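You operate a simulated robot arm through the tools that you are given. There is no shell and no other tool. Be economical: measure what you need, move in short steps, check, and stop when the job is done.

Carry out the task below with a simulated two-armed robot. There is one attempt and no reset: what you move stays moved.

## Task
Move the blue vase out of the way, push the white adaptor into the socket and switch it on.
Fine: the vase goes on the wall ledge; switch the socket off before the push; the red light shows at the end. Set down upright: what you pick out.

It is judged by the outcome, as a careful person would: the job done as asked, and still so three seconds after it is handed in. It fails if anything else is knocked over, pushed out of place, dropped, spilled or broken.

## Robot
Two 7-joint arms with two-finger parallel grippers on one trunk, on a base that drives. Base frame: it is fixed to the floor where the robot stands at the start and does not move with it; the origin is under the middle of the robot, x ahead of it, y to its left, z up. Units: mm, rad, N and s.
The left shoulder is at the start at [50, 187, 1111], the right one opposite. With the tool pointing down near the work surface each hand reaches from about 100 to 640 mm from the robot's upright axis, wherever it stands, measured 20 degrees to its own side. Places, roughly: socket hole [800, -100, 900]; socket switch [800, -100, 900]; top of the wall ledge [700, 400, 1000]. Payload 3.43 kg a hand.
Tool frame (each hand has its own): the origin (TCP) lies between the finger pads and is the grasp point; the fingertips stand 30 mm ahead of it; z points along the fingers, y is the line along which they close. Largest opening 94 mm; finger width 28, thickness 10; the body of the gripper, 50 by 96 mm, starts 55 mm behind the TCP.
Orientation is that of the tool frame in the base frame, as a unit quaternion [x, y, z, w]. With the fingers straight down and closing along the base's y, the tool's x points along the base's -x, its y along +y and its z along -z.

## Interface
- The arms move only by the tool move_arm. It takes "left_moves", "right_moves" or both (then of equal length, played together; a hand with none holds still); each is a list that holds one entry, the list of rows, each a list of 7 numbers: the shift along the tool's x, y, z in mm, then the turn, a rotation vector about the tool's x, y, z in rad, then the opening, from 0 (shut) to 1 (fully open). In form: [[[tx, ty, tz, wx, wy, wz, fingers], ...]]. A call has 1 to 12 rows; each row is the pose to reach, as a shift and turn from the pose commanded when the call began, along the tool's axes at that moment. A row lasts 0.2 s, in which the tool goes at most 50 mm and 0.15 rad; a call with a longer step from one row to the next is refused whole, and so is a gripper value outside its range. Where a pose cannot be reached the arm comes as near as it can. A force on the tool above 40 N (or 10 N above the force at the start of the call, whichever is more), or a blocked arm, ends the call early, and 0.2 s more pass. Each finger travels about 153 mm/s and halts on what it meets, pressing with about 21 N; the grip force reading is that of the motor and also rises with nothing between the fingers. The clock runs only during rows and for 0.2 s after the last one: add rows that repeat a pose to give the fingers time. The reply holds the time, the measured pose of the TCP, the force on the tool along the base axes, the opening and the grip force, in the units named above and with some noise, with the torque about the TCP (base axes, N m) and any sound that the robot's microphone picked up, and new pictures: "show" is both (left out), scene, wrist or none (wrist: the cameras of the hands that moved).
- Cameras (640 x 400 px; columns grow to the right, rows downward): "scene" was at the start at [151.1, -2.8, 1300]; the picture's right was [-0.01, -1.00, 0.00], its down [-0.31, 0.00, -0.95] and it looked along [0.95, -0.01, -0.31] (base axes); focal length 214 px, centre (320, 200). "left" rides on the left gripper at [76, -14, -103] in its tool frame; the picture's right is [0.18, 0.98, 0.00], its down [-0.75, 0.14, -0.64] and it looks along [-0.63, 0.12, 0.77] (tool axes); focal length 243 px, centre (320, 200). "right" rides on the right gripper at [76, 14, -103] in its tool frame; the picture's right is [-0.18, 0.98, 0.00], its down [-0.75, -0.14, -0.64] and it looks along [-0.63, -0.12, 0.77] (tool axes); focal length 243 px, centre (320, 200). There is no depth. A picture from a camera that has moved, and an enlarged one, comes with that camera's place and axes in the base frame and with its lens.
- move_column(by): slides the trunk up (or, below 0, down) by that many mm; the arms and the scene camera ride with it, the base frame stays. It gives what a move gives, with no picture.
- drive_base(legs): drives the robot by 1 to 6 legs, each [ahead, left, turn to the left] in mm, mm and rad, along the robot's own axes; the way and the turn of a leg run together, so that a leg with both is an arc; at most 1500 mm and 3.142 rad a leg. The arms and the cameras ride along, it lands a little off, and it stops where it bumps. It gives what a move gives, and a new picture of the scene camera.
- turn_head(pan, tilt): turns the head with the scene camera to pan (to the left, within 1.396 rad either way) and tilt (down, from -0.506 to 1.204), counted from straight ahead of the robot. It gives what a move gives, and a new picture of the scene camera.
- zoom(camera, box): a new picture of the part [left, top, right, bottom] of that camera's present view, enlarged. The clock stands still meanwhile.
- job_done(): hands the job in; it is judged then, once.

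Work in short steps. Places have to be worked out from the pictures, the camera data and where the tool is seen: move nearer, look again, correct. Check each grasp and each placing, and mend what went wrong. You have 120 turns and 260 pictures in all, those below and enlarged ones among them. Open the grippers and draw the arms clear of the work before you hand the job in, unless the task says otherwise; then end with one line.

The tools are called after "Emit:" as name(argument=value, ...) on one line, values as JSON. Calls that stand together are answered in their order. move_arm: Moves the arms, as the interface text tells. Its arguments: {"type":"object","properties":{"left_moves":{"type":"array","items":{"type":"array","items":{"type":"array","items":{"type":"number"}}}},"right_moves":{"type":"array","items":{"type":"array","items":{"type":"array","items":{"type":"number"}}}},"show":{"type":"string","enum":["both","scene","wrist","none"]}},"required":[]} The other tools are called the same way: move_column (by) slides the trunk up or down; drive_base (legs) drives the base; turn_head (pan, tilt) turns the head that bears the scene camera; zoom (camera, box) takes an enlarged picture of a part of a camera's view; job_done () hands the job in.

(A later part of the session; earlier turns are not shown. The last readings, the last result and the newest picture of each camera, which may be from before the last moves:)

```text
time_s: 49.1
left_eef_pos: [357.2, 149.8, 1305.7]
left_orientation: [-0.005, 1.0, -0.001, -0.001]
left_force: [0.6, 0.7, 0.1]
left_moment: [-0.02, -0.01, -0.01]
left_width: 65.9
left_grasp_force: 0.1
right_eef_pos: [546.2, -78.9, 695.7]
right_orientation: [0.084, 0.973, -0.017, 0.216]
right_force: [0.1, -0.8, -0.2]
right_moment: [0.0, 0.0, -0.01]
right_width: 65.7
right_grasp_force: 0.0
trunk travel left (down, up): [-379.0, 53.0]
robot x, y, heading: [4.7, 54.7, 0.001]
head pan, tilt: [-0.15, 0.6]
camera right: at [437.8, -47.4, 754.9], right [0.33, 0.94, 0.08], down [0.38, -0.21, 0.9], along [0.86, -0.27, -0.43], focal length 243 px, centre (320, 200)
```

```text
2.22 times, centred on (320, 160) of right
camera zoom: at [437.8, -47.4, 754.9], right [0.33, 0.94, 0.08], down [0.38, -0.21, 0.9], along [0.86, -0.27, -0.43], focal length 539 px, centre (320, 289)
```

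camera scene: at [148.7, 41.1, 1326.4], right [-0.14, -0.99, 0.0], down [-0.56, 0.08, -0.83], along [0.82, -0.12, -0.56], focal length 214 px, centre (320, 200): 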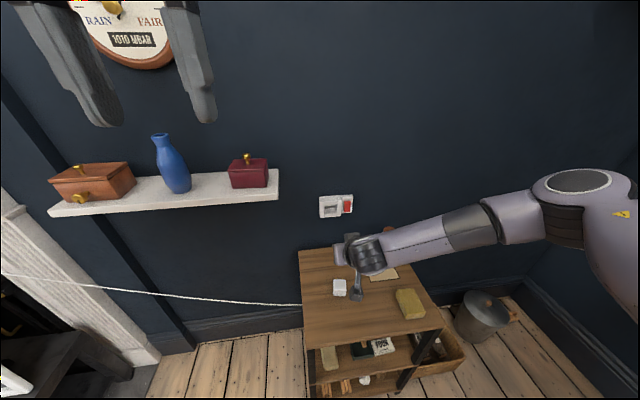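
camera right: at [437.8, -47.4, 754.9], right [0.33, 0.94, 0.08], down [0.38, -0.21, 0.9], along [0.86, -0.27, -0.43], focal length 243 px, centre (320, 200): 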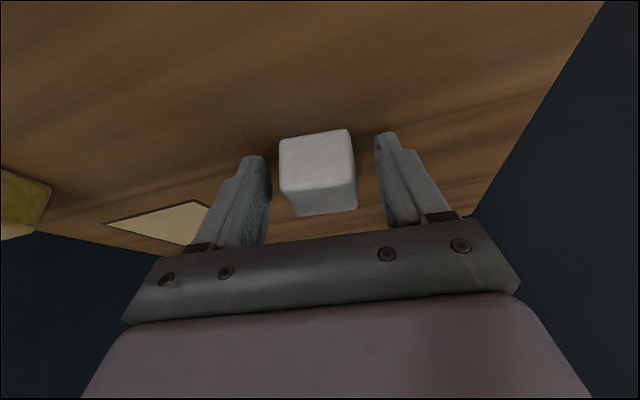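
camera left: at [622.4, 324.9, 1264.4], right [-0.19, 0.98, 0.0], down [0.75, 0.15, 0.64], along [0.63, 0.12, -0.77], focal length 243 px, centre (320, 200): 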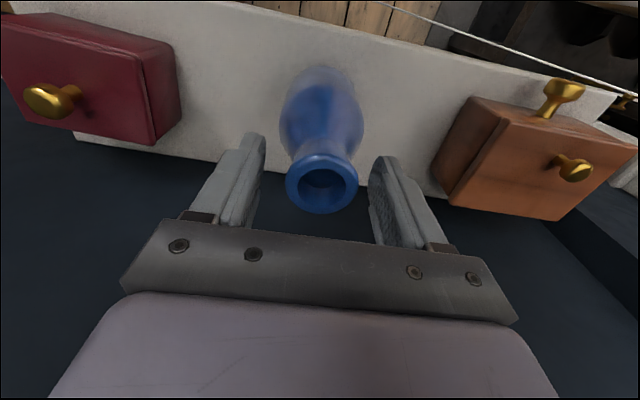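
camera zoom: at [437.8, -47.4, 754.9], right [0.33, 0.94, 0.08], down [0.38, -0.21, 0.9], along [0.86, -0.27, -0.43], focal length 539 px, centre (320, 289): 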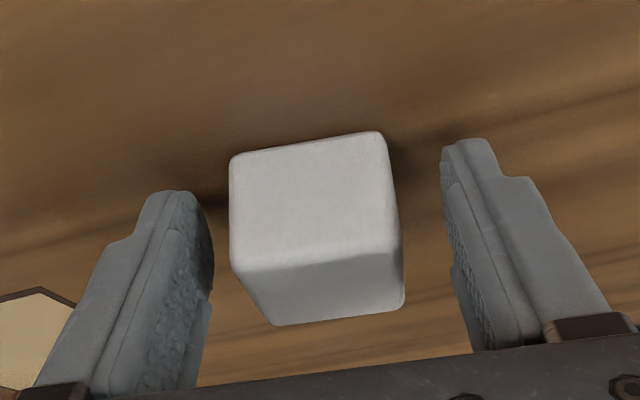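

Well straddled. I close and lift gently by 15 mm.

Emit:
move_arm(right_moves=[[[0, 0, 0, 0, 0, 0, 0.5], [0, 0, 0, 0, 0, 0, 0.3], [0, 0, 0, 0, 0, 0, 0.0], [0, 0, 0, 0, 0, 0, 0.0], [0, 0, 0, 0, 0, 0, 0.0]]], show="none")

Emit:
move_arm(right_moves=[[[-2, 0, -4.5, 0, 0, 0, 0.0], [-4.2, 0, -9, 0, 0, 0, 0.0], [-8.4, 0, -18, 0, 0, 0, 0.0], [-8.4, 0, -18, 0, 0, 0, 0.0]]], show="wrist")

Emit:
zoom(camera="right", box=[220, 70, 420, 250])

```text
time_s: 50.3
left_eef_pos: [355.6, 149.9, 1303.8]
left_orientation: [-0.005, 1.0, -0.001, 0.002]
left_force: [-0.3, 0.4, -1.0]
left_moment: [-0.01, 0.0, 0.0]
left_width: 66.1
left_grasp_force: 0.1
right_eef_pos: [547.7, -79.6, 695.5]
right_orientation: [0.085, 0.972, -0.018, 0.217]
right_force: [1.5, -0.3, 6.9]
right_moment: [-0.05, -0.19, 0.01]
right_width: 41.6
right_grasp_force: 21.0
trunk travel left (down, up): [-379.0, 53.0]
robot x, y, heading: [3.4, 54.4, 0.007]
head pan, tilt: [-0.15, 0.6]
```

```text
time_s: 51.3
left_eef_pos: [357.6, 150.0, 1306.5]
left_orientation: [-0.004, 1.0, 0.0, 0.0]
left_force: [0.2, 0.5, 0.0]
left_moment: [0.01, 0.0, 0.01]
left_width: 65.7
left_grasp_force: 0.1
right_eef_pos: [546.7, -80.7, 716.0]
right_orientation: [0.084, 0.973, -0.018, 0.216]
right_force: [-1.1, 0.1, -0.9]
right_moment: [0.0, 0.02, 0.03]
right_width: 41.5
right_grasp_force: 20.9
trunk travel left (down, up): [-379.0, 53.0]
robot x, y, heading: [-0.4, 55.3, 0.005]
head pan, tilt: [-0.15, 0.6]
camera right: at [437.9, -48.2, 775.5], right [0.33, 0.94, 0.08], down [0.38, -0.21, 0.9], along [0.86, -0.27, -0.43], focal length 243 px, centre (320, 200)
```

right: 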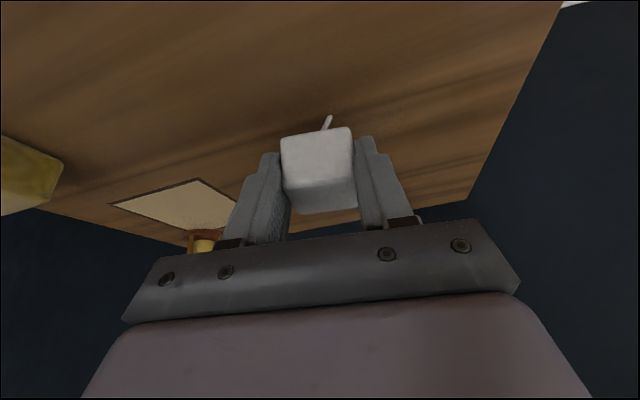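

```text
2.22 times, centred on (320, 160) of right
camera zoom: at [437.9, -48.2, 775.5], right [0.33, 0.94, 0.08], down [0.38, -0.21, 0.9], along [0.86, -0.27, -0.43], focal length 539 px, centre (320, 289)
```

zoom: 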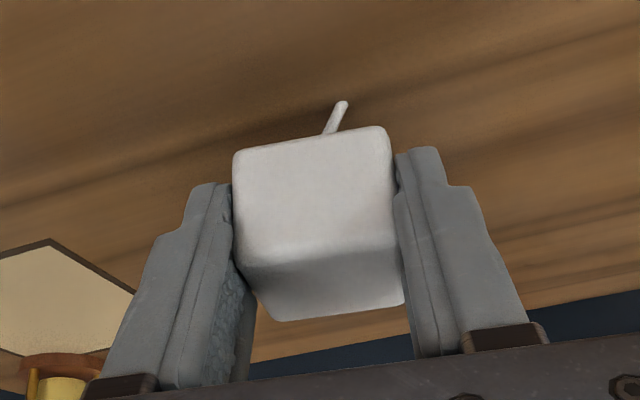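

Held (41.5 mm). I lift to socket height and turn the yaw back to straight: TCP ≈ [600,−86,890].

Emit:
move_arm(right_moves=[[[-20, 0, -24, 0, 0, 0, 0], [-45, 1, -50, 0, 0, 0, 0], [-70, 2, -78, -0.018, 0, -0.039, 0], [-95, 3, -105, -0.036, 0, -0.078, 0], [-112, 4, -125, -0.054, 0, -0.117, 0], [-121.6, 4.1, -135.4, -0.0726, 0, -0.156, 0], [-121.6, 4.1, -135.4, -0.0726, 0, -0.156, 0]]])

Emit:
zoom(camera="right", box=[220, 70, 420, 250])

Emit:
zoom(camera="scene", box=[300, 180, 380, 260])

```text
time_s: 52.9
left_eef_pos: [356.6, 148.9, 1306.4]
left_orientation: [-0.004, 1.0, -0.001, 0.0]
left_force: [-0.2, -0.2, 0.0]
left_moment: [-0.01, 0.01, -0.02]
left_width: 65.9
left_grasp_force: 0.1
right_eef_pos: [599.0, -85.5, 889.4]
right_orientation: [0.0, 0.976, 0.001, 0.217]
right_force: [0.2, -0.2, -1.1]
right_moment: [-0.04, 0.01, 0.01]
right_width: 41.8
right_grasp_force: 20.8
trunk travel left (down, up): [-379.0, 53.0]
robot x, y, heading: [5.5, 54.2, 0.003]
head pan, tilt: [-0.15, 0.6]
camera scene: at [148.8, 41.1, 1326.4], right [-0.14, -0.99, 0.0], down [-0.56, 0.08, -0.83], along [0.82, -0.12, -0.56], focal length 214 px, centre (320, 200)
camera right: at [486.2, -72.3, 949.5], right [0.17, 0.98, 0.08], down [0.41, -0.14, 0.9], along [0.9, -0.12, -0.43], focal length 243 px, centre (320, 200)
```

scene: 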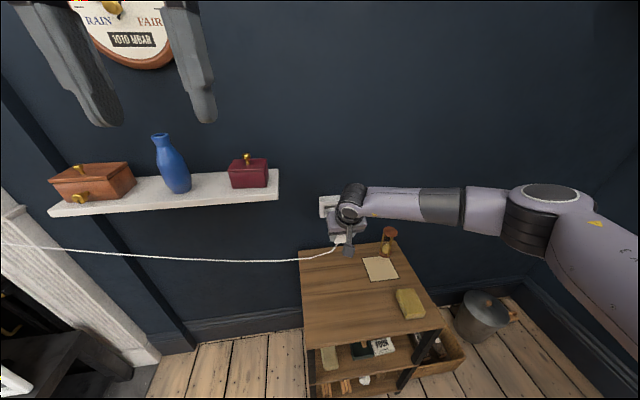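
right: 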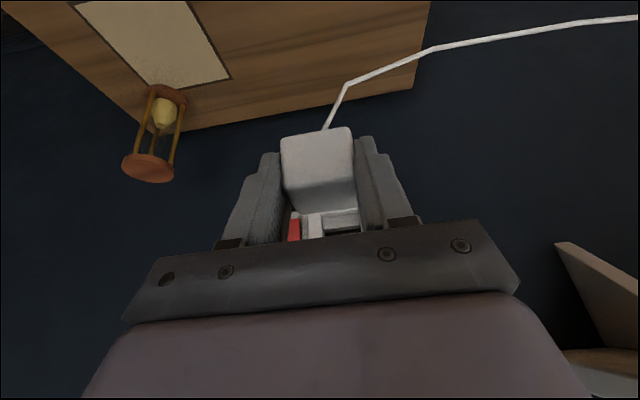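

```text
2.22 times, centred on (320, 160) of right
camera zoom: at [486.2, -72.3, 949.5], right [0.17, 0.98, 0.08], down [0.41, -0.14, 0.9], along [0.9, -0.12, -0.43], focal length 539 px, centre (320, 289)
```

zoom: 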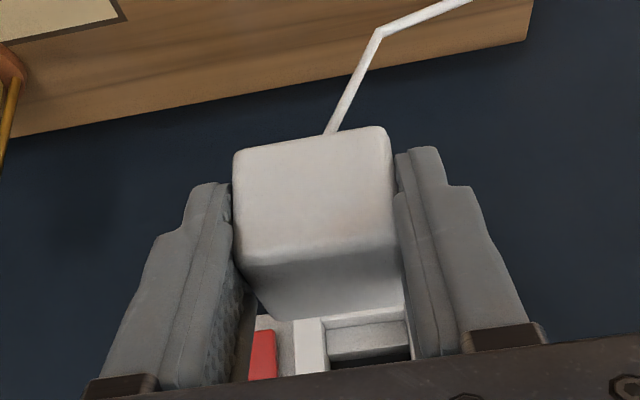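

```text
5.00 times, centred on (340, 220) of scene
camera zoom: at [148.8, 41.1, 1326.4], right [-0.14, -0.99, 0.0], down [-0.56, 0.08, -0.83], along [0.82, -0.12, -0.56], focal length 1072 px, centre (220, 100)
```

zoom: 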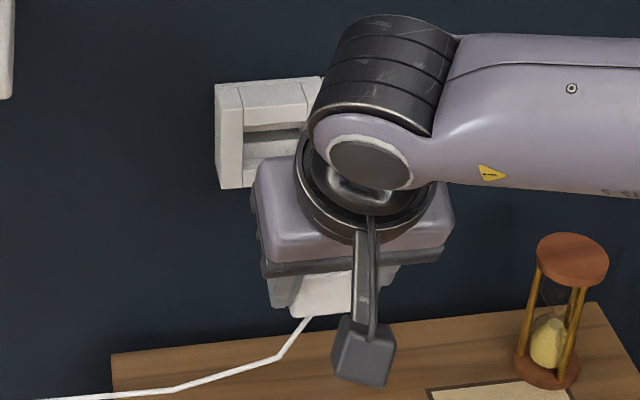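

The cord hangs from the adaptor's underside, which is fine, and the adaptor is level and square. To judge the insertion I'll bring the left hand's camera round to look at the socket from the left.

Emit:
move_arm(left_moves=[[[-22, -6, 37, 0.0274, -0.0751, 0.0663, 0.7], [-44, -12, 75, 0.0548, -0.1502, 0.1326, 0.7], [-66, -19, 112, 0.0822, -0.2253, 0.1989, 0.7], [-88, -25, 150, 0.1096, -0.3004, 0.2652, 0.7], [-110, -31, 187, 0.137, -0.3755, 0.3315, 0.7], [-133, -37, 224, 0.1644, -0.4506, 0.3978, 0.7], [-155, -43, 262, 0.1918, -0.5257, 0.4641, 0.7], [-177, -50, 299, 0.2192, -0.6008, 0.5304, 0.7], [-199, -56, 337, 0.2466, -0.6759, 0.5967, 0.7], [-221, -62, 374, 0.274, -0.751, 0.663, 0.7], [-221, -62, 374, 0.274, -0.751, 0.663, 0.7]]])

```text
time_s: 55.3
left_eef_pos: [579.7, 88.3, 929.2]
left_orientation: [0.313, 0.869, -0.13, 0.361]
left_force: [-1.1, 0.3, -0.5]
left_moment: [0.0, 0.01, -0.05]
left_width: 65.9
left_grasp_force: 0.0
right_eef_pos: [599.3, -85.1, 888.8]
right_orientation: [-0.001, 0.976, 0.001, 0.217]
right_force: [0.2, 0.8, -0.6]
right_moment: [-0.01, 0.01, -0.01]
right_width: 41.5
right_grasp_force: 21.1
trunk travel left (down, up): [-379.0, 53.0]
robot x, y, heading: [5.4, 55.7, 0.005]
head pan, tilt: [-0.15, 0.6]
camera scene: at [148.6, 41.1, 1326.4], right [-0.14, -0.99, 0.0], down [-0.56, 0.08, -0.83], along [0.82, -0.12, -0.56], focal length 214 px, centre (320, 200)
camera left: at [473.7, 157.6, 948.5], right [0.53, 0.84, -0.13], down [0.15, 0.06, 0.99], along [0.84, -0.54, -0.1], focal length 243 px, centre (320, 200)
```

scene: 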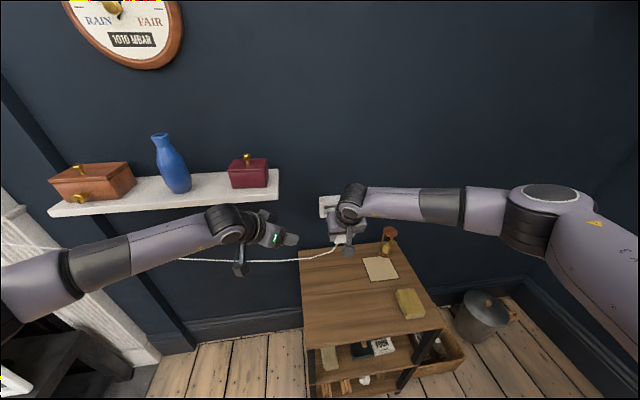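
left: 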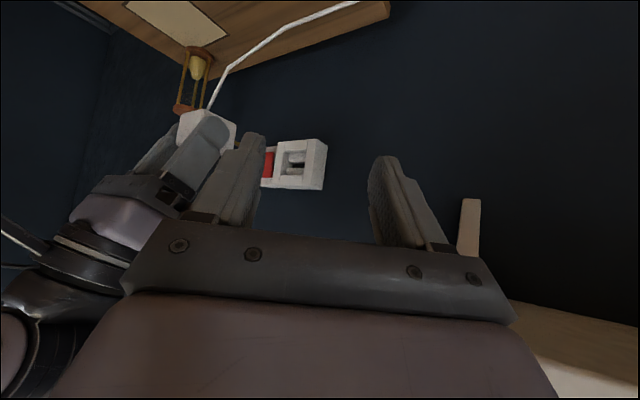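

Excellent view. I open the left fingers wide and zoom on the socket from here.

Emit:
move_arm(left_moves=[[[0, 0, 0, 0, 0, 0, 1], [0, 0, 0, 0, 0, 0, 1]]], show="none")

Emit:
zoom(camera="left", box=[160, 100, 340, 215])

Emit:
zoom(camera="left", box=[250, 125, 340, 195])

```text
time_s: 55.9
left_eef_pos: [579.0, 88.8, 929.3]
left_orientation: [0.313, 0.869, -0.13, 0.361]
left_force: [0.0, -0.9, -0.7]
left_moment: [0.01, 0.0, -0.01]
left_width: 94.0
left_grasp_force: 0.0
right_eef_pos: [599.7, -85.6, 888.1]
right_orientation: [0.0, 0.976, 0.001, 0.216]
right_force: [0.0, -0.4, -0.5]
right_moment: [0.03, 0.02, 0.0]
right_width: 41.6
right_grasp_force: 20.9
trunk travel left (down, up): [-379.0, 53.0]
robot x, y, heading: [2.1, 54.8, 0.008]
head pan, tilt: [-0.15, 0.6]
```

```text
3.48 times, centred on (250, 158) of left
camera zoom: at [473.6, 157.5, 949.0], right [0.53, 0.84, -0.13], down [0.15, 0.06, 0.99], along [0.84, -0.54, -0.1], focal length 844 px, centre (564, 348)
```

zoom: 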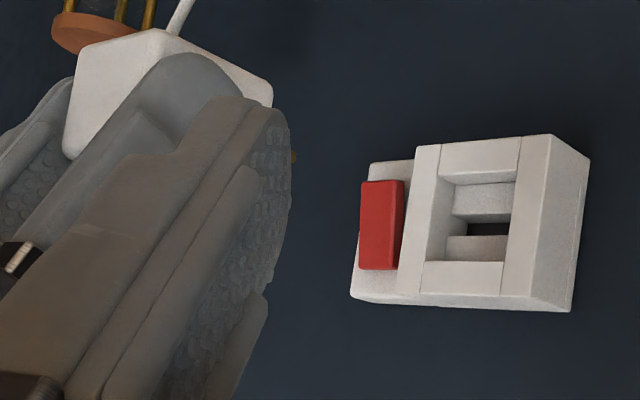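

```text
5.71 times, centred on (295, 160) of left
camera zoom: at [473.6, 157.5, 949.0], right [0.53, 0.84, -0.13], down [0.15, 0.06, 0.99], along [0.84, -0.54, -0.1], focal length 1386 px, centre (463, 429)
```

zoom: 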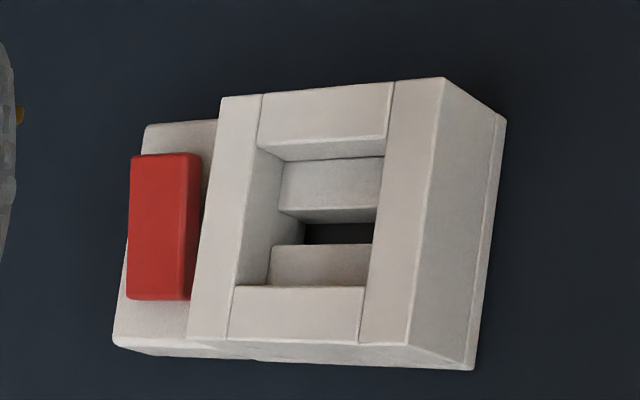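

Triangulated frame: front at x=760, centre y=−85.7, z=860; opening ≈46×40 mm against the 41×33 adaptor. I advance to TCP [690,−85,878.5], prongs just before the frame.

Emit:
move_arm(right_moves=[[[-26, 0, 16, 0, 0, 0, 0], [-52, 0, 32, 0, 0, 0, 0], [-77.9, 0, 47.3, 0, 0, 0, 0], [-77.9, 0, 47.3, 0, 0, 0, 0]]], show="wrist")

Emit:
zoom(camera="left", box=[190, 110, 340, 220])

```text
time_s: 56.9
left_eef_pos: [580.5, 88.5, 928.9]
left_orientation: [0.313, 0.869, -0.13, 0.36]
left_force: [0.1, 0.5, -0.4]
left_moment: [-0.04, 0.0, 0.02]
left_width: 94.2
left_grasp_force: 0.0
right_eef_pos: [689.6, -83.7, 877.7]
right_orientation: [0.0, 0.976, 0.002, 0.217]
right_force: [-0.6, 0.7, -0.1]
right_moment: [0.0, 0.04, -0.01]
right_width: 41.6
right_grasp_force: 21.2
trunk travel left (down, up): [-379.0, 53.0]
robot x, y, heading: [3.9, 56.4, 0.003]
head pan, tilt: [-0.15, 0.6]
camera right: at [576.8, -71.4, 938.5], right [0.17, 0.98, 0.08], down [0.41, -0.14, 0.9], along [0.9, -0.12, -0.43], focal length 243 px, centre (320, 200)
```

right: 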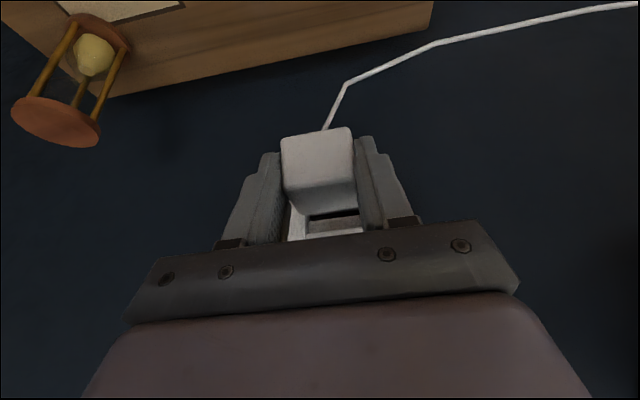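

```text
3.64 times, centred on (265, 165) of left
camera zoom: at [473.6, 157.4, 949.1], right [0.53, 0.84, -0.13], down [0.15, 0.06, 0.99], along [0.84, -0.54, -0.1], focal length 882 px, centre (520, 327)
```

zoom: 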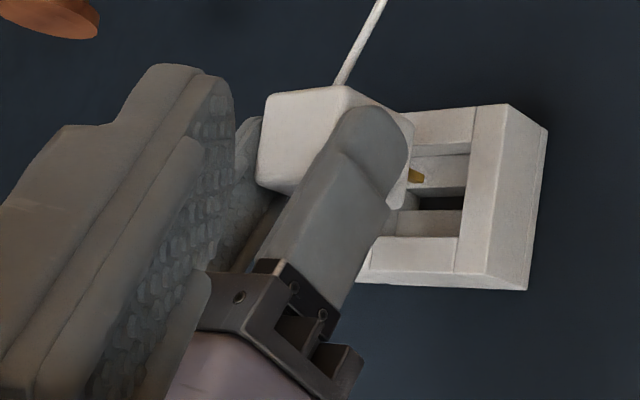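

Prong tip seen at x≈741, z≈859 – in line with the slot (z≈860). I advance 28 mm more so prongs enter the frame, then check.

Emit:
move_arm(right_moves=[[[-8.2, -1, 3.8, 0, 0, 0, 0], [-16.3, -1, 7.6, 0, 0, 0, 0], [-25.4, -1, 11.8, 0, 0, 0, 0], [-25.4, -1, 11.8, 0, 0, 0, 0]]], show="wrist")

Emit:
zoom(camera="left", box=[220, 120, 330, 200])

Emit:
zoom(camera="right", box=[260, 110, 380, 240])

```text
time_s: 57.9
left_eef_pos: [579.3, 89.0, 930.2]
left_orientation: [0.313, 0.869, -0.13, 0.359]
left_force: [0.2, -0.2, 0.2]
left_moment: [-0.04, -0.01, 0.0]
left_width: 94.0
left_grasp_force: 0.0
right_eef_pos: [699.9, -87.2, 878.4]
right_orientation: [0.0, 0.976, 0.001, 0.216]
right_force: [0.3, -0.8, -1.0]
right_moment: [-0.01, 0.03, 0.01]
right_width: 41.6
right_grasp_force: 21.2
right hand out of reach, approached as far as the arm can: row 2, 3, 4
trunk travel left (down, up): [-379.0, 53.0]
robot x, y, heading: [3.3, 55.8, 0.007]
head pan, tilt: [-0.15, 0.6]
camera right: at [587.5, -73.0, 938.9], right [0.17, 0.98, 0.08], down [0.41, -0.14, 0.9], along [0.9, -0.12, -0.43], focal length 243 px, centre (320, 200)
```

right: 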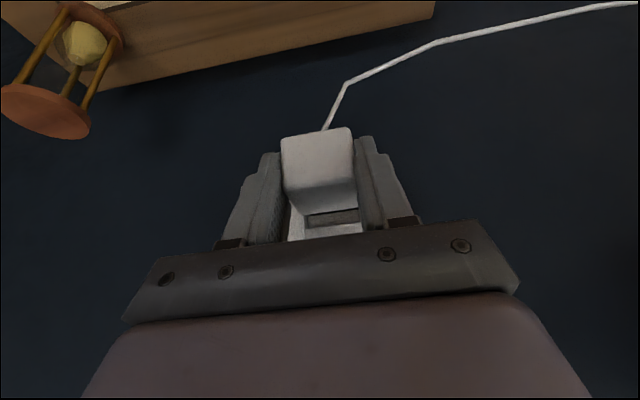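

```text
5.00 times, centred on (275, 160) of left
camera zoom: at [473.6, 157.6, 949.0], right [0.53, 0.84, -0.13], down [0.15, 0.06, 0.99], along [0.84, -0.54, -0.1], focal length 1213 px, centre (545, 400)
```

zoom: 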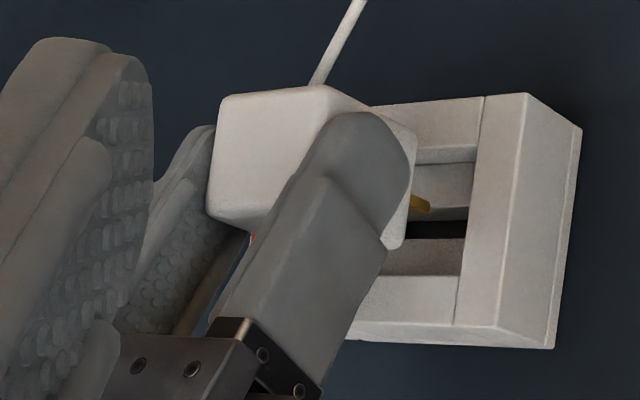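

```text
3.08 times, centred on (320, 175) of right
camera zoom: at [587.5, -73.0, 938.9], right [0.17, 0.98, 0.08], down [0.41, -0.14, 0.9], along [0.9, -0.12, -0.43], focal length 746 px, centre (320, 277)
```

zoom: 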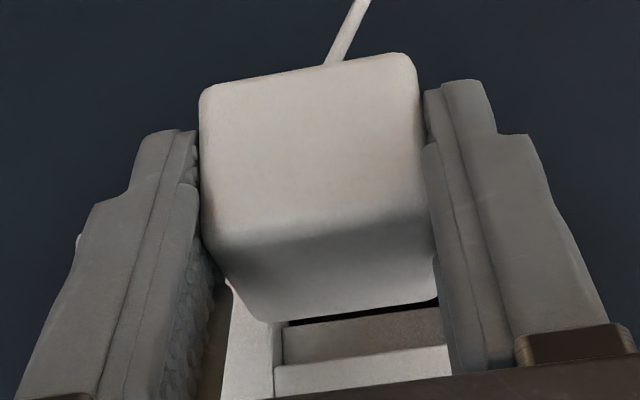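

The right arm is at its reach limit, so the base must come ahead. I first pull the right hand back to ~x=690 and the left hand 80 mm back so it keeps clear of the ledge.

Emit:
move_arm(right_moves=[[[12, 0.5, -6, 0, 0, 0, 0], [25.4, 1, -11.8, 0, 0, 0, 0], [25.4, 1, -11.8, 0, 0, 0, 0]]], left_moves=[[[22, -26, -22, 0, 0, 0, 1], [43.3, -51.5, -43.3, 0, 0, 0, 1], [43.3, -51.5, -43.3, 0, 0, 0, 1]]], show="none")

```text
time_s: 58.7
left_eef_pos: [498.3, 85.7, 929.9]
left_orientation: [0.313, 0.869, -0.13, 0.36]
left_force: [-0.5, -0.2, -0.3]
left_moment: [0.01, 0.0, 0.04]
left_width: 93.9
left_grasp_force: 0.1
right_eef_pos: [672.9, -86.4, 879.3]
right_orientation: [0.0, 0.976, 0.0, 0.216]
right_force: [-0.6, 0.2, -0.8]
right_moment: [0.0, 0.03, 0.0]
right_width: 41.6
right_grasp_force: 20.9
trunk travel left (down, up): [-379.0, 53.0]
robot x, y, heading: [4.2, 53.8, 0.005]
head pan, tilt: [-0.15, 0.6]
```

Before driving towards the table I look down to see how far the robot's base is from it, and retract the right hand 40 mm more.

Emit:
move_arm(right_moves=[[[18, 0, -8.5, 0, 0, 0, 0], [36, 0, -17, 0, 0, 0, 0], [36, 0, -17, 0, 0, 0, 0]]], show="none")

Emit:
turn_head(pan=-0.15, tilt=1.2)

```text
time_s: 59.5
left_eef_pos: [498.9, 85.7, 931.2]
left_orientation: [0.313, 0.869, -0.13, 0.36]
left_force: [-0.2, -0.6, 0.4]
left_moment: [0.0, -0.02, -0.01]
left_width: 94.1
left_grasp_force: 0.0
right_eef_pos: [633.2, -85.1, 879.2]
right_orientation: [0.0, 0.976, 0.001, 0.217]
right_force: [0.1, 0.3, -0.9]
right_moment: [0.01, 0.01, -0.01]
right_width: 41.6
right_grasp_force: 21.2
trunk travel left (down, up): [-379.0, 53.0]
robot x, y, heading: [0.4, 54.2, 0.004]
head pan, tilt: [-0.15, 0.6]
```

```text
time_s: 60.5
left_eef_pos: [497.7, 85.9, 930.8]
left_orientation: [0.313, 0.869, -0.13, 0.36]
left_force: [0.1, 0.1, 0.4]
left_moment: [0.01, 0.03, -0.01]
left_width: 94.2
left_grasp_force: 0.0
right_eef_pos: [633.4, -85.8, 879.5]
right_orientation: [-0.001, 0.976, 0.002, 0.216]
right_force: [0.3, 0.3, -0.1]
right_moment: [0.0, -0.03, -0.02]
right_width: 41.4
right_grasp_force: 21.5
trunk travel left (down, up): [-379.0, 53.0]
robot x, y, heading: [5.0, 53.7, 0.009]
head pan, tilt: [-0.15, 1.201]
camera scene: at [116.7, 45.7, 1281.8], right [-0.14, -0.99, 0.0], down [-0.92, 0.13, -0.36], along [0.36, -0.05, -0.93], focal length 214 px, centre (320, 200)
```

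scene: 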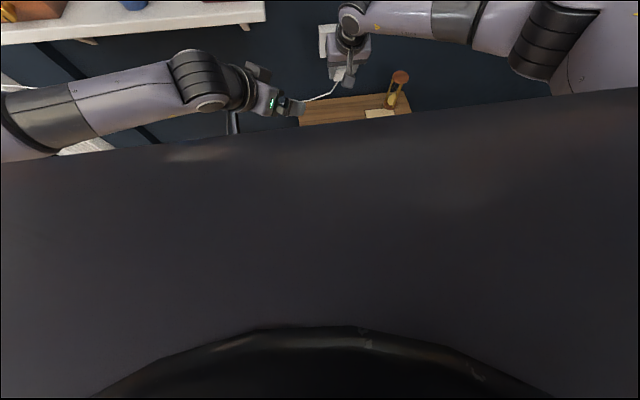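

The body hides the view, but the earlier picture showed floor visible from x≈245 on, so the base has ample room before the table (x≈403). I drive ahead 60.

Emit:
drive_base(legs=[[60, 0, 0]])

Emit:
zoom(camera="left", box=[160, 100, 340, 215])

```text
time_s: 61.4
left_eef_pos: [557.2, 88.1, 929.4]
left_orientation: [0.313, 0.869, -0.13, 0.36]
left_force: [0.3, -0.2, 0.7]
left_moment: [0.03, 0.0, 0.01]
left_width: 94.2
left_grasp_force: 0.0
right_eef_pos: [692.5, -84.8, 880.2]
right_orientation: [0.0, 0.976, 0.001, 0.216]
right_force: [1.0, -0.5, -0.1]
right_moment: [0.01, 0.04, 0.0]
right_width: 41.4
right_grasp_force: 20.9
trunk travel left (down, up): [-379.0, 53.0]
robot x, y, heading: [59.5, 53.8, 0.01]
head pan, tilt: [-0.15, 1.201]
camera scene: at [175.5, 46.2, 1281.7], right [-0.14, -0.99, 0.0], down [-0.92, 0.13, -0.36], along [0.36, -0.05, -0.93], focal length 214 px, centre (320, 200)
```

scene: 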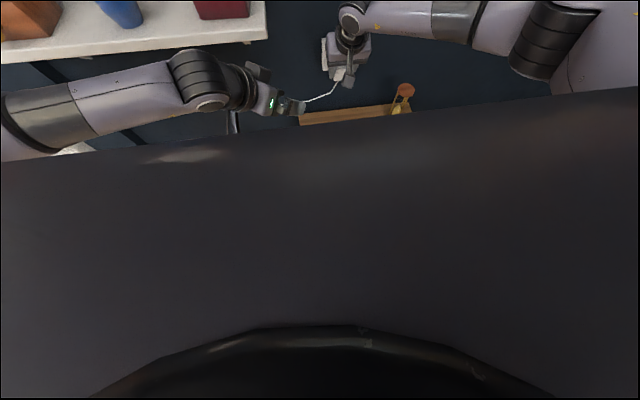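

```text
3.48 times, centred on (250, 158) of left
camera zoom: at [451.3, 155.9, 949.1], right [0.53, 0.84, -0.13], down [0.15, 0.06, 0.99], along [0.84, -0.54, -0.1], focal length 844 px, centre (564, 348)
```

zoom: 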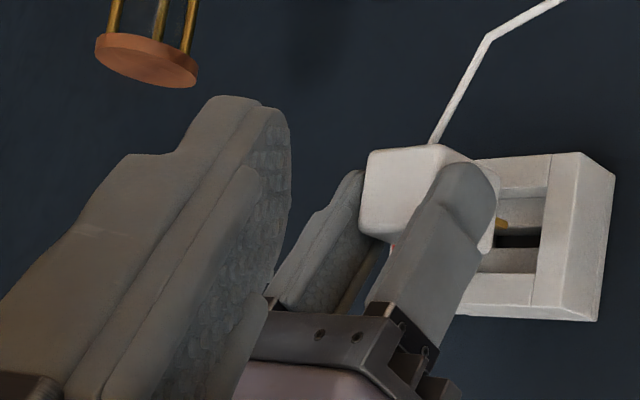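

Prong at z≈859, slot at ≈858–860. I advance 25 mm (and 1 mm down).

Emit:
move_arm(right_moves=[[[-7, -0.5, 4, 0, 0, 0, 0], [-15, -0.5, 7.5, 0, 0, 0, 0], [-22.2, -0.5, 11.5, 0, 0, 0, 0], [-22.2, -0.5, 11.5, 0, 0, 0, 0]]], show="wrist")

Emit:
zoom(camera="left", box=[240, 120, 350, 200])

Emit:
zoom(camera="right", box=[260, 110, 380, 240])

```text
time_s: 62.4
left_eef_pos: [556.0, 87.2, 931.0]
left_orientation: [0.313, 0.869, -0.129, 0.36]
left_force: [-0.1, 1.1, 0.8]
left_moment: [0.0, 0.02, -0.02]
left_width: 93.7
left_grasp_force: 0.1
right_eef_pos: [715.8, -85.6, 879.6]
right_orientation: [-0.001, 0.976, 0.002, 0.217]
right_force: [-0.1, -0.2, -0.9]
right_moment: [0.01, -0.03, -0.03]
right_width: 41.6
right_grasp_force: 20.9
trunk travel left (down, up): [-379.0, 53.0]
robot x, y, heading: [60.2, 56.2, 0.005]
head pan, tilt: [-0.15, 1.201]
camera right: at [603.7, -71.6, 939.3], right [0.17, 0.98, 0.08], down [0.41, -0.14, 0.9], along [0.9, -0.12, -0.43], focal length 243 px, centre (320, 200)
```

right: 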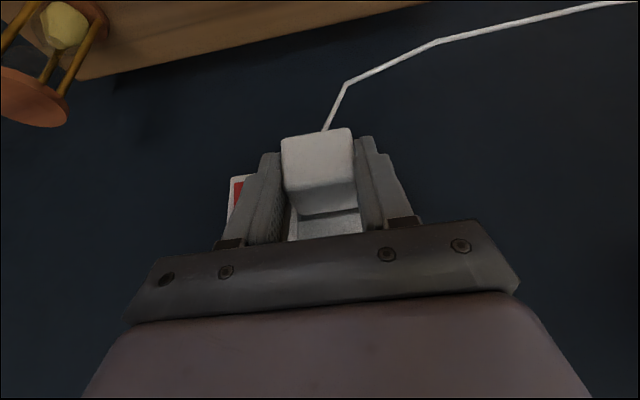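

```text
5.00 times, centred on (295, 160) of left
camera zoom: at [450.8, 155.8, 949.5], right [0.53, 0.84, -0.13], down [0.15, 0.06, 0.99], along [0.84, -0.54, -0.1], focal length 1213 px, centre (445, 400)
```

zoom: 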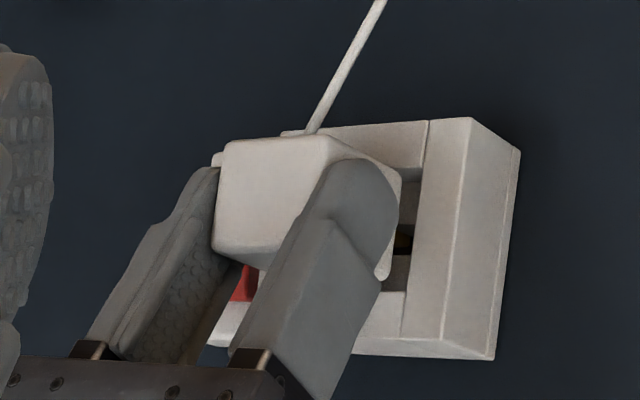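

```text
3.08 times, centred on (320, 175) of right
camera zoom: at [603.7, -71.6, 939.3], right [0.17, 0.98, 0.08], down [0.41, -0.14, 0.9], along [0.9, -0.12, -0.43], focal length 746 px, centre (320, 277)
```

zoom: 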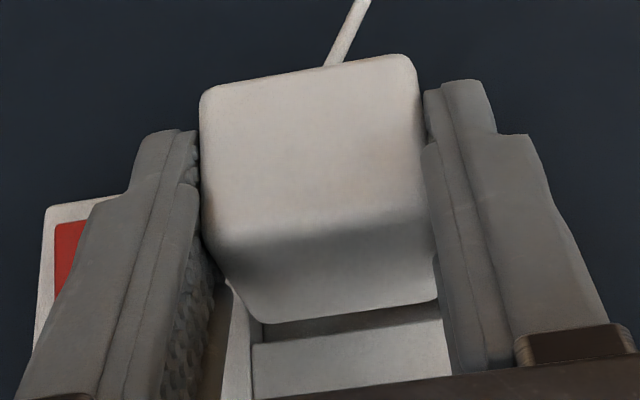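

Prongs are inside without contact and it looks centred. I advance in 3-mm steps up to 17 mm, watching force.

Emit:
move_arm(right_moves=[[[-4.5, 0, 2.1, 0, 0, 0, 0], [-7.3, 0, 3.4, 0, 0, 0, 0], [-10, 0, 4.6, 0, 0, 0, 0], [-12.7, 0, 5.9, 0, 0, 0, 0], [-15.4, 0, 7.2, 0, 0, 0, 0], [-15.4, 0, 7.2, 0, 0, 0, 0]]], show="wrist")

Emit:
zoom(camera="left", box=[240, 120, 350, 200])

Emit:
zoom(camera="right", box=[260, 110, 380, 240])

```text
time_s: 63.8
left_eef_pos: [556.2, 87.3, 930.2]
left_orientation: [0.314, 0.869, -0.13, 0.36]
left_force: [0.9, -0.3, -1.1]
left_moment: [-0.02, 0.0, 0.0]
left_width: 93.9
left_grasp_force: 0.0
right_eef_pos: [731.8, -85.1, 880.1]
right_orientation: [0.0, 0.976, 0.001, 0.216]
right_force: [-3.8, 2.5, -1.0]
right_moment: [0.01, 0.09, 0.04]
right_width: 41.5
right_grasp_force: 21.0
trunk travel left (down, up): [-379.0, 53.0]
robot x, y, heading: [60.5, 54.4, 0.008]
head pan, tilt: [-0.15, 1.201]
camera right: at [619.7, -72.1, 939.6], right [0.16, 0.98, 0.08], down [0.41, -0.14, 0.9], along [0.9, -0.12, -0.43], focal length 243 px, centre (320, 200)
```

right: 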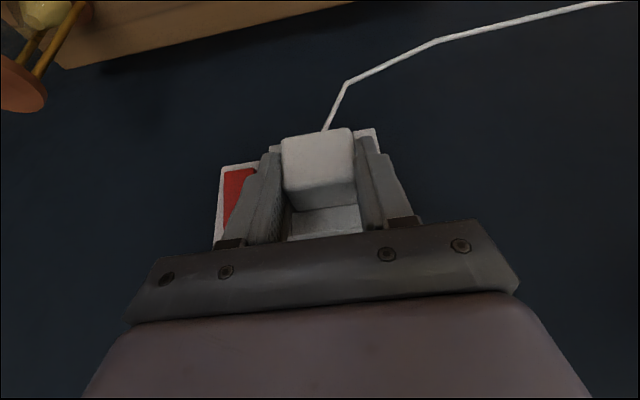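

```text
5.00 times, centred on (295, 160) of left
camera zoom: at [450.5, 156.0, 949.6], right [0.53, 0.84, -0.13], down [0.15, 0.06, 0.99], along [0.84, -0.54, -0.1], focal length 1213 px, centre (445, 400)
```

zoom: 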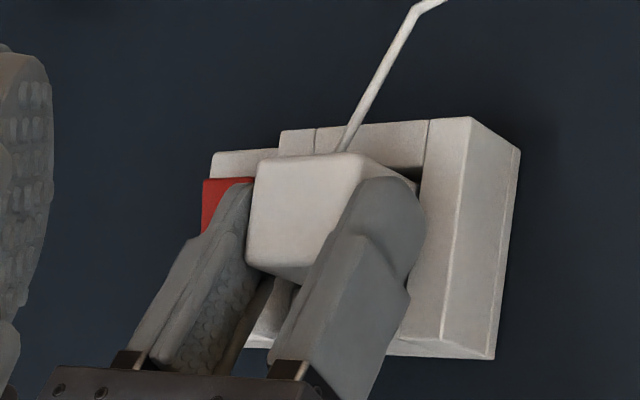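

```text
3.08 times, centred on (320, 175) of right
camera zoom: at [619.7, -72.1, 939.6], right [0.16, 0.98, 0.08], down [0.41, -0.14, 0.9], along [0.9, -0.12, -0.43], focal length 746 px, centre (320, 277)
```

zoom: 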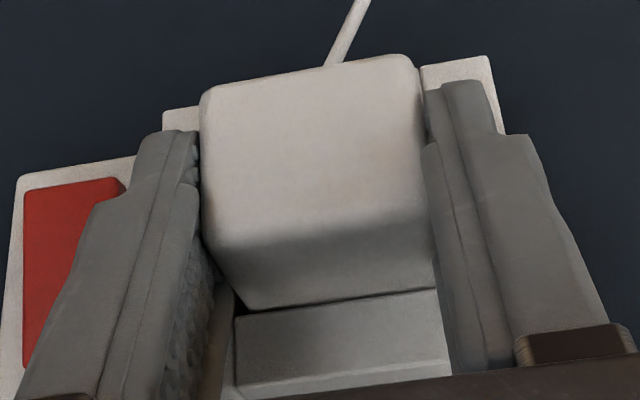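

The body is ~9 mm inside the frame with little force. I push until the fingers meet the frame.

Emit:
move_arm(right_moves=[[[-1.8, -0.5, 0.8, 0, 0, 0, 0], [-3.6, -0.5, 1.7, 0, 0, 0, 0], [-5.4, -0.5, 2.5, 0, 0, 0, 0], [-7.2, -0.5, 3.4, 0, 0, 0, 0], [-9, -0.5, 4.2, 0, 0, 0, 0]]], show="none")

Emit:
zoom(camera="left", box=[240, 120, 350, 200])

```text
time_s: 64.7
left_eef_pos: [554.6, 86.2, 932.7]
left_orientation: [0.313, 0.869, -0.129, 0.361]
left_force: [0.8, -0.4, 0.3]
left_moment: [0.02, -0.01, -0.01]
left_width: 94.1
left_grasp_force: 0.1
right_eef_pos: [733.3, -85.9, 879.3]
right_orientation: [0.001, 0.978, 0.001, 0.209]
right_force: [-16.0, -2.3, 8.1]
right_moment: [0.1, 0.07, 0.08]
right_width: 41.6
right_grasp_force: 21.5
trunk travel left (down, up): [-379.0, 53.0]
robot x, y, heading: [61.5, 57.8, 0.008]
head pan, tilt: [-0.15, 1.201]
stopped in row 4 (right hand): the force on the tool passed its limit (the readings are from after the stop); the commanded pose is now the measured one
```

```text
5.00 times, centred on (295, 160) of left
camera zoom: at [448.6, 155.3, 950.6], right [0.53, 0.84, -0.13], down [0.15, 0.06, 0.99], along [0.84, -0.54, -0.09], focal length 1213 px, centre (445, 400)
```

zoom: 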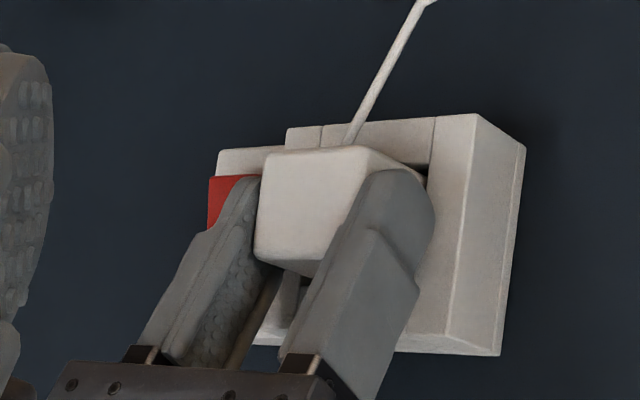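

The fingers have met the frame. I open slightly while still straddling, to see whether the adaptor stays put.

Emit:
move_arm(right_moves=[[[2, 0, -1, 0, 0, 0, 0.48], [2, 0, -1, 0, 0, 0, 0.52], [2, 0, -1, 0, 0, 0, 0.52]]], show="wrist")

Emit:
zoom(camera="left", box=[240, 120, 350, 200])

```text
time_s: 65.5
left_eef_pos: [555.4, 87.1, 931.1]
left_orientation: [0.313, 0.869, -0.131, 0.36]
left_force: [-0.6, 0.3, -0.2]
left_moment: [-0.02, -0.02, 0.04]
left_width: 94.1
left_grasp_force: 0.0
right_eef_pos: [733.5, -84.3, 878.1]
right_orientation: [0.0, 0.978, 0.0, 0.21]
right_force: [-8.4, 4.2, 2.6]
right_moment: [0.07, 0.09, -0.06]
right_width: 46.2
right_grasp_force: 0.0
trunk travel left (down, up): [-379.0, 53.0]
robot x, y, heading: [61.6, 49.8, 0.006]
head pan, tilt: [-0.15, 1.201]
camera right: at [620.9, -70.7, 939.0], right [0.17, 0.98, 0.08], down [0.42, -0.14, 0.9], along [0.89, -0.12, -0.44], focal length 243 px, centre (320, 200)
```

right: 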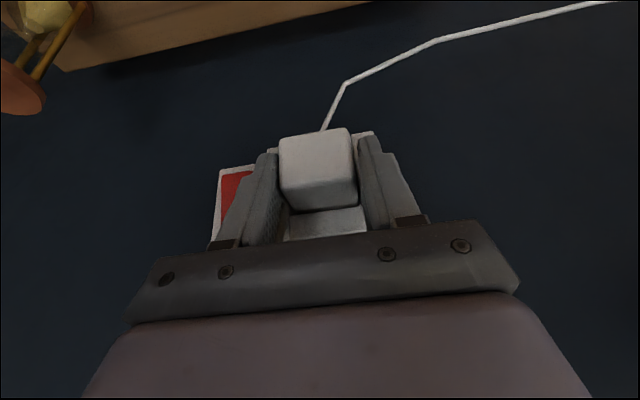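

```text
5.00 times, centred on (295, 160) of left
camera zoom: at [449.7, 156.0, 949.8], right [0.53, 0.84, -0.13], down [0.15, 0.06, 0.99], along [0.84, -0.54, -0.1], focal length 1213 px, centre (445, 400)
```

zoom: 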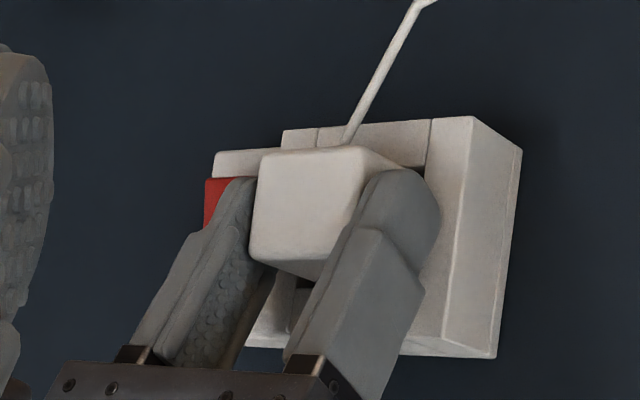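

It stays in place. I open wider, back off 70 mm straight, and close the fingers for the push from behind.

Emit:
move_arm(right_moves=[[[2, 0, -1, 0, 0, 0, 0.6], [2, 0, -1, 0, 0, 0, 0.65], [14, 0, -6.5, 0, 0, 0, 0.65], [32, 0, -15, 0, 0, 0, 0.65], [64, 0, -29, 0, 0, 0, 0.65], [64, 0, -29, 0, 0, 0, 0.3], [64, 0, -29, 0, 0, 0, 0], [64, 0, -29, 0, 0, 0, 0]]], show="wrist")

Emit:
zoom(camera="left", box=[240, 120, 350, 200])

Emit:
zoom(camera="right", box=[240, 100, 400, 240])

```text
time_s: 67.3
left_eef_pos: [556.7, 86.8, 929.8]
left_orientation: [0.313, 0.869, -0.13, 0.36]
left_force: [-0.3, 1.0, -0.3]
left_moment: [0.01, -0.01, -0.01]
left_width: 94.1
left_grasp_force: 0.1
right_eef_pos: [663.3, -85.3, 877.0]
right_orientation: [0.0, 0.978, 0.001, 0.21]
right_force: [0.3, 0.3, 0.4]
right_moment: [0.0, -0.01, -0.03]
right_width: 0.0
right_grasp_force: 20.5
trunk travel left (down, up): [-379.0, 53.0]
robot x, y, heading: [63.7, 58.3, 0.003]
head pan, tilt: [-0.15, 1.201]
camera right: at [550.8, -71.4, 938.6], right [0.17, 0.98, 0.08], down [0.42, -0.14, 0.9], along [0.89, -0.12, -0.44], focal length 243 px, centre (320, 200)
```

right: 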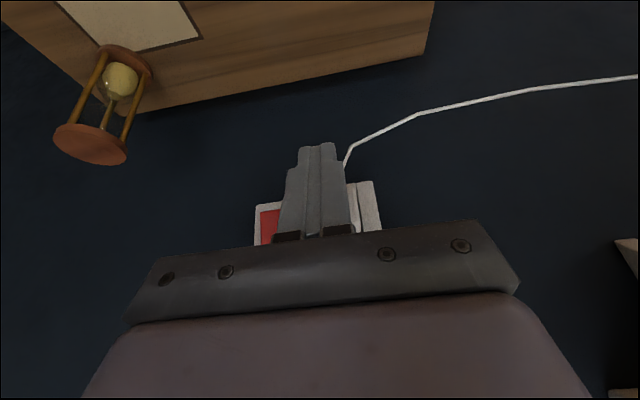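

```text
5.00 times, centred on (295, 160) of left
camera zoom: at [450.3, 155.6, 949.5], right [0.53, 0.84, -0.13], down [0.15, 0.06, 0.99], along [0.84, -0.54, -0.1], focal length 1213 px, centre (445, 400)
```

zoom: 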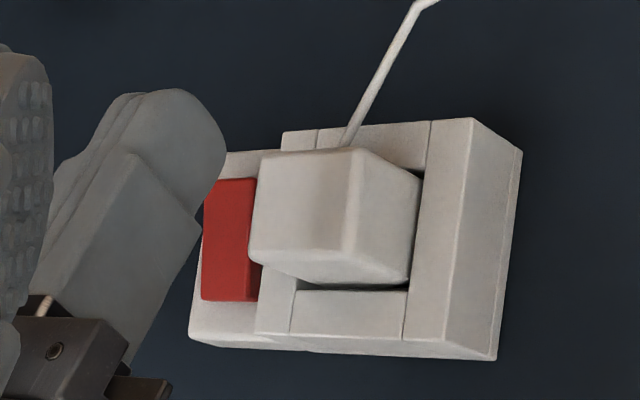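

```text
2.86 times, centred on (320, 170) of right
camera zoom: at [550.8, -71.4, 938.6], right [0.17, 0.98, 0.08], down [0.42, -0.14, 0.9], along [0.89, -0.12, -0.44], focal length 693 px, centre (320, 286)
```

zoom: 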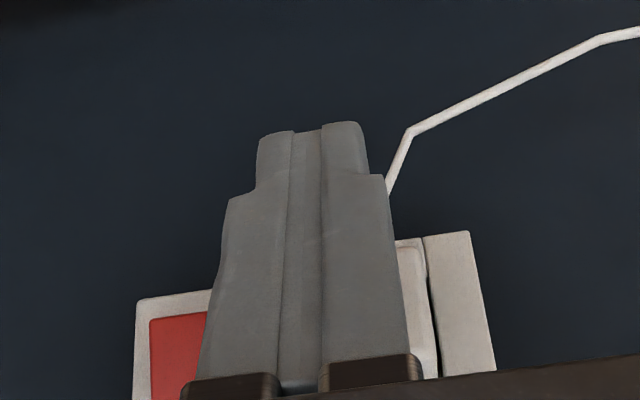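

The adaptor sits part-way in by itself. I push on the middle of its rear face with closed fingertips.

Emit:
move_arm(right_moves=[[[-20.5, 0, 3.2, 0, 0, 0, 0], [-37, 0, 10.6, 0, 0, 0, 0], [-40.6, 0, 12.2, 0, 0, 0, 0], [-43.3, 0, 13.5, 0, 0, 0, 0], [-46.1, 0, 14.7, 0, 0, 0, 0], [-48.8, 0, 15.9, 0, 0, 0, 0], [-51.5, 0, 17.1, 0, 0, 0, 0], [-54.3, 0, 18.4, 0, 0, 0, 0], [-57, 0, 19.6, 0, 0, 0, 0]]], show="none")

Emit:
zoom(camera="left", box=[240, 120, 350, 200])

```text
time_s: 68.5
left_eef_pos: [555.2, 86.3, 932.1]
left_orientation: [0.315, 0.869, -0.131, 0.36]
left_force: [-0.2, 0.6, -0.2]
left_moment: [-0.02, -0.01, -0.01]
left_width: 93.9
left_grasp_force: 0.0
right_eef_pos: [704.4, -83.8, 878.7]
right_orientation: [0.0, 0.98, -0.001, 0.199]
right_force: [-12.7, -1.3, 1.0]
right_moment: [-0.05, 0.27, 0.01]
right_width: 0.2
right_grasp_force: 20.6
trunk travel left (down, up): [-379.0, 53.0]
robot x, y, heading: [58.9, 54.0, 0.007]
head pan, tilt: [-0.15, 1.201]
stopped in row 6 (right hand): the force on the tool passed its limit (the readings are from after the stop); the commanded pose is now the measured one
```

```text
5.00 times, centred on (295, 160) of left
camera zoom: at [448.9, 155.2, 950.1], right [0.53, 0.84, -0.13], down [0.15, 0.06, 0.99], along [0.84, -0.54, -0.1], focal length 1213 px, centre (445, 400)
```

zoom: 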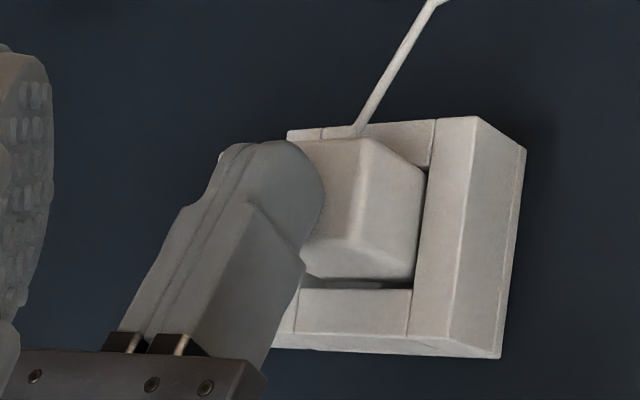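

Contact stopped the push; the adaptor looks tipped slightly rear-down. I back off 40 mm and look.

Emit:
move_arm(right_moves=[[[18, 0, -8, 0, 0, 0, 0], [40, 0, -17, 0, 0, 0, 0], [40, 0, -17, 0, 0, 0, 0]]], show="none")

Emit:
zoom(camera="left", box=[250, 125, 340, 195])

```text
time_s: 69.3
left_eef_pos: [555.5, 87.5, 930.7]
left_orientation: [0.313, 0.869, -0.13, 0.36]
left_force: [-0.8, 0.5, 0.5]
left_moment: [0.0, -0.01, 0.01]
left_width: 93.9
left_grasp_force: 0.0
right_eef_pos: [664.0, -84.6, 878.6]
right_orientation: [0.001, 0.979, -0.001, 0.202]
right_force: [-0.4, 0.6, 0.3]
right_moment: [0.03, 0.01, -0.01]
right_width: 0.1
right_grasp_force: 20.4
trunk travel left (down, up): [-379.0, 53.0]
robot x, y, heading: [58.1, 54.0, 0.008]
head pan, tilt: [-0.15, 1.201]
```

```text
5.71 times, centred on (295, 160) of left
camera zoom: at [449.9, 155.3, 949.5], right [0.53, 0.84, -0.13], down [0.15, 0.06, 0.99], along [0.84, -0.54, -0.1], focal length 1386 px, centre (463, 429)
```

zoom: 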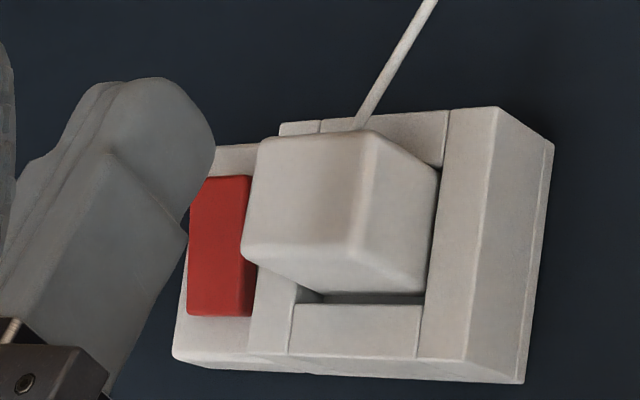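

It's tipped rear-down about 8°. I'll level it by pushing with the flat fingertip faces: turn the tool fully horizontal first.

Emit:
move_arm(right_moves=[[[10, 0, 2, 0, -0.1455, 0, 0], [20, 0, 4, 0, -0.291, 0, 0], [28.8, 0, 6.1, 0, -0.4365, 0, 0], [28.8, 0, 6.1, 0, -0.582, 0, 0], [28.8, 0, 6.1, 0, -0.7275, 0, 0], [28.8, 0, 6.1, 0, -0.873, 0, 0], [28.8, 0, 6.1, 0, -1.0185, 0, 0], [28.8, 0, 6.1, 0, -1.164, 0, 0], [28.8, 0, 6.1, 0, -1.164, 0, 0]]], show="wrist")

Emit:
zoom(camera="left", box=[160, 100, 340, 215])

```text
time_s: 70.9
left_eef_pos: [555.2, 87.4, 932.4]
left_orientation: [0.312, 0.87, -0.127, 0.361]
left_force: [-1.0, 5.1, 1.3]
left_moment: [0.01, 0.05, -0.16]
left_width: 92.0
left_grasp_force: 0.1
right_eef_pos: [647.4, -26.9, 905.7]
right_orientation: [0.013, 0.782, -0.025, 0.623]
right_force: [1.0, -5.5, -1.5]
right_moment: [0.02, -0.13, 0.49]
right_width: 0.1
right_grasp_force: 20.9
right hand out of reach, approached as far as the arm can: row 5, 6, 7
trunk travel left (down, up): [-379.0, 53.0]
robot x, y, heading: [60.7, 55.9, 0.006]
head pan, tilt: [-0.15, 1.201]
stopped in row 7 (left hand): the force on the tool passed its limit (the readings are from after the stop); the commanded pose is now the measured one
camera right: at [530.4, -7.8, 853.4], right [0.09, 0.98, 0.16], down [-0.46, -0.1, 0.88], along [0.88, -0.16, 0.45], focal length 243 px, centre (320, 200)
```

right: 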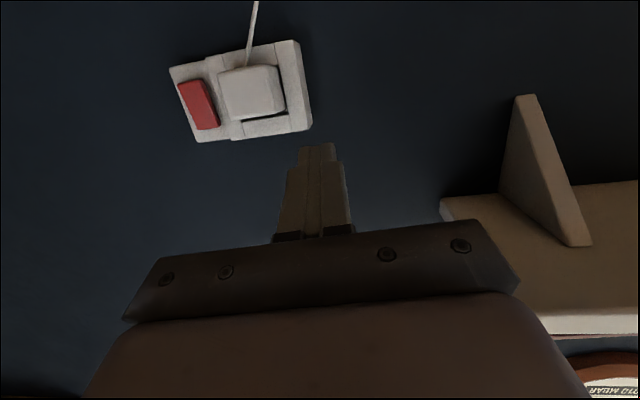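

```text
3.48 times, centred on (250, 158) of left
camera zoom: at [450.1, 156.5, 951.0], right [0.53, 0.84, -0.13], down [0.15, 0.05, 0.99], along [0.84, -0.54, -0.1], focal length 844 px, centre (564, 348)
```

zoom: 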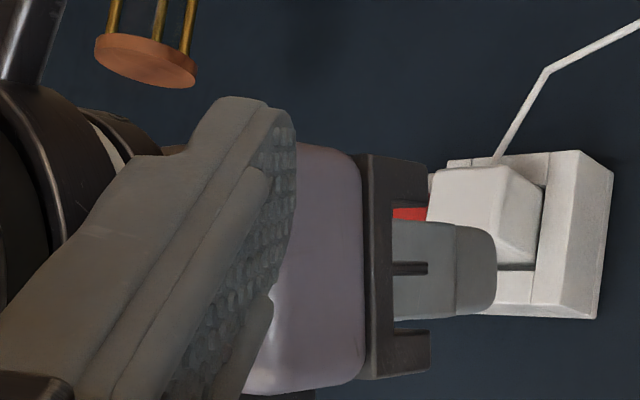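

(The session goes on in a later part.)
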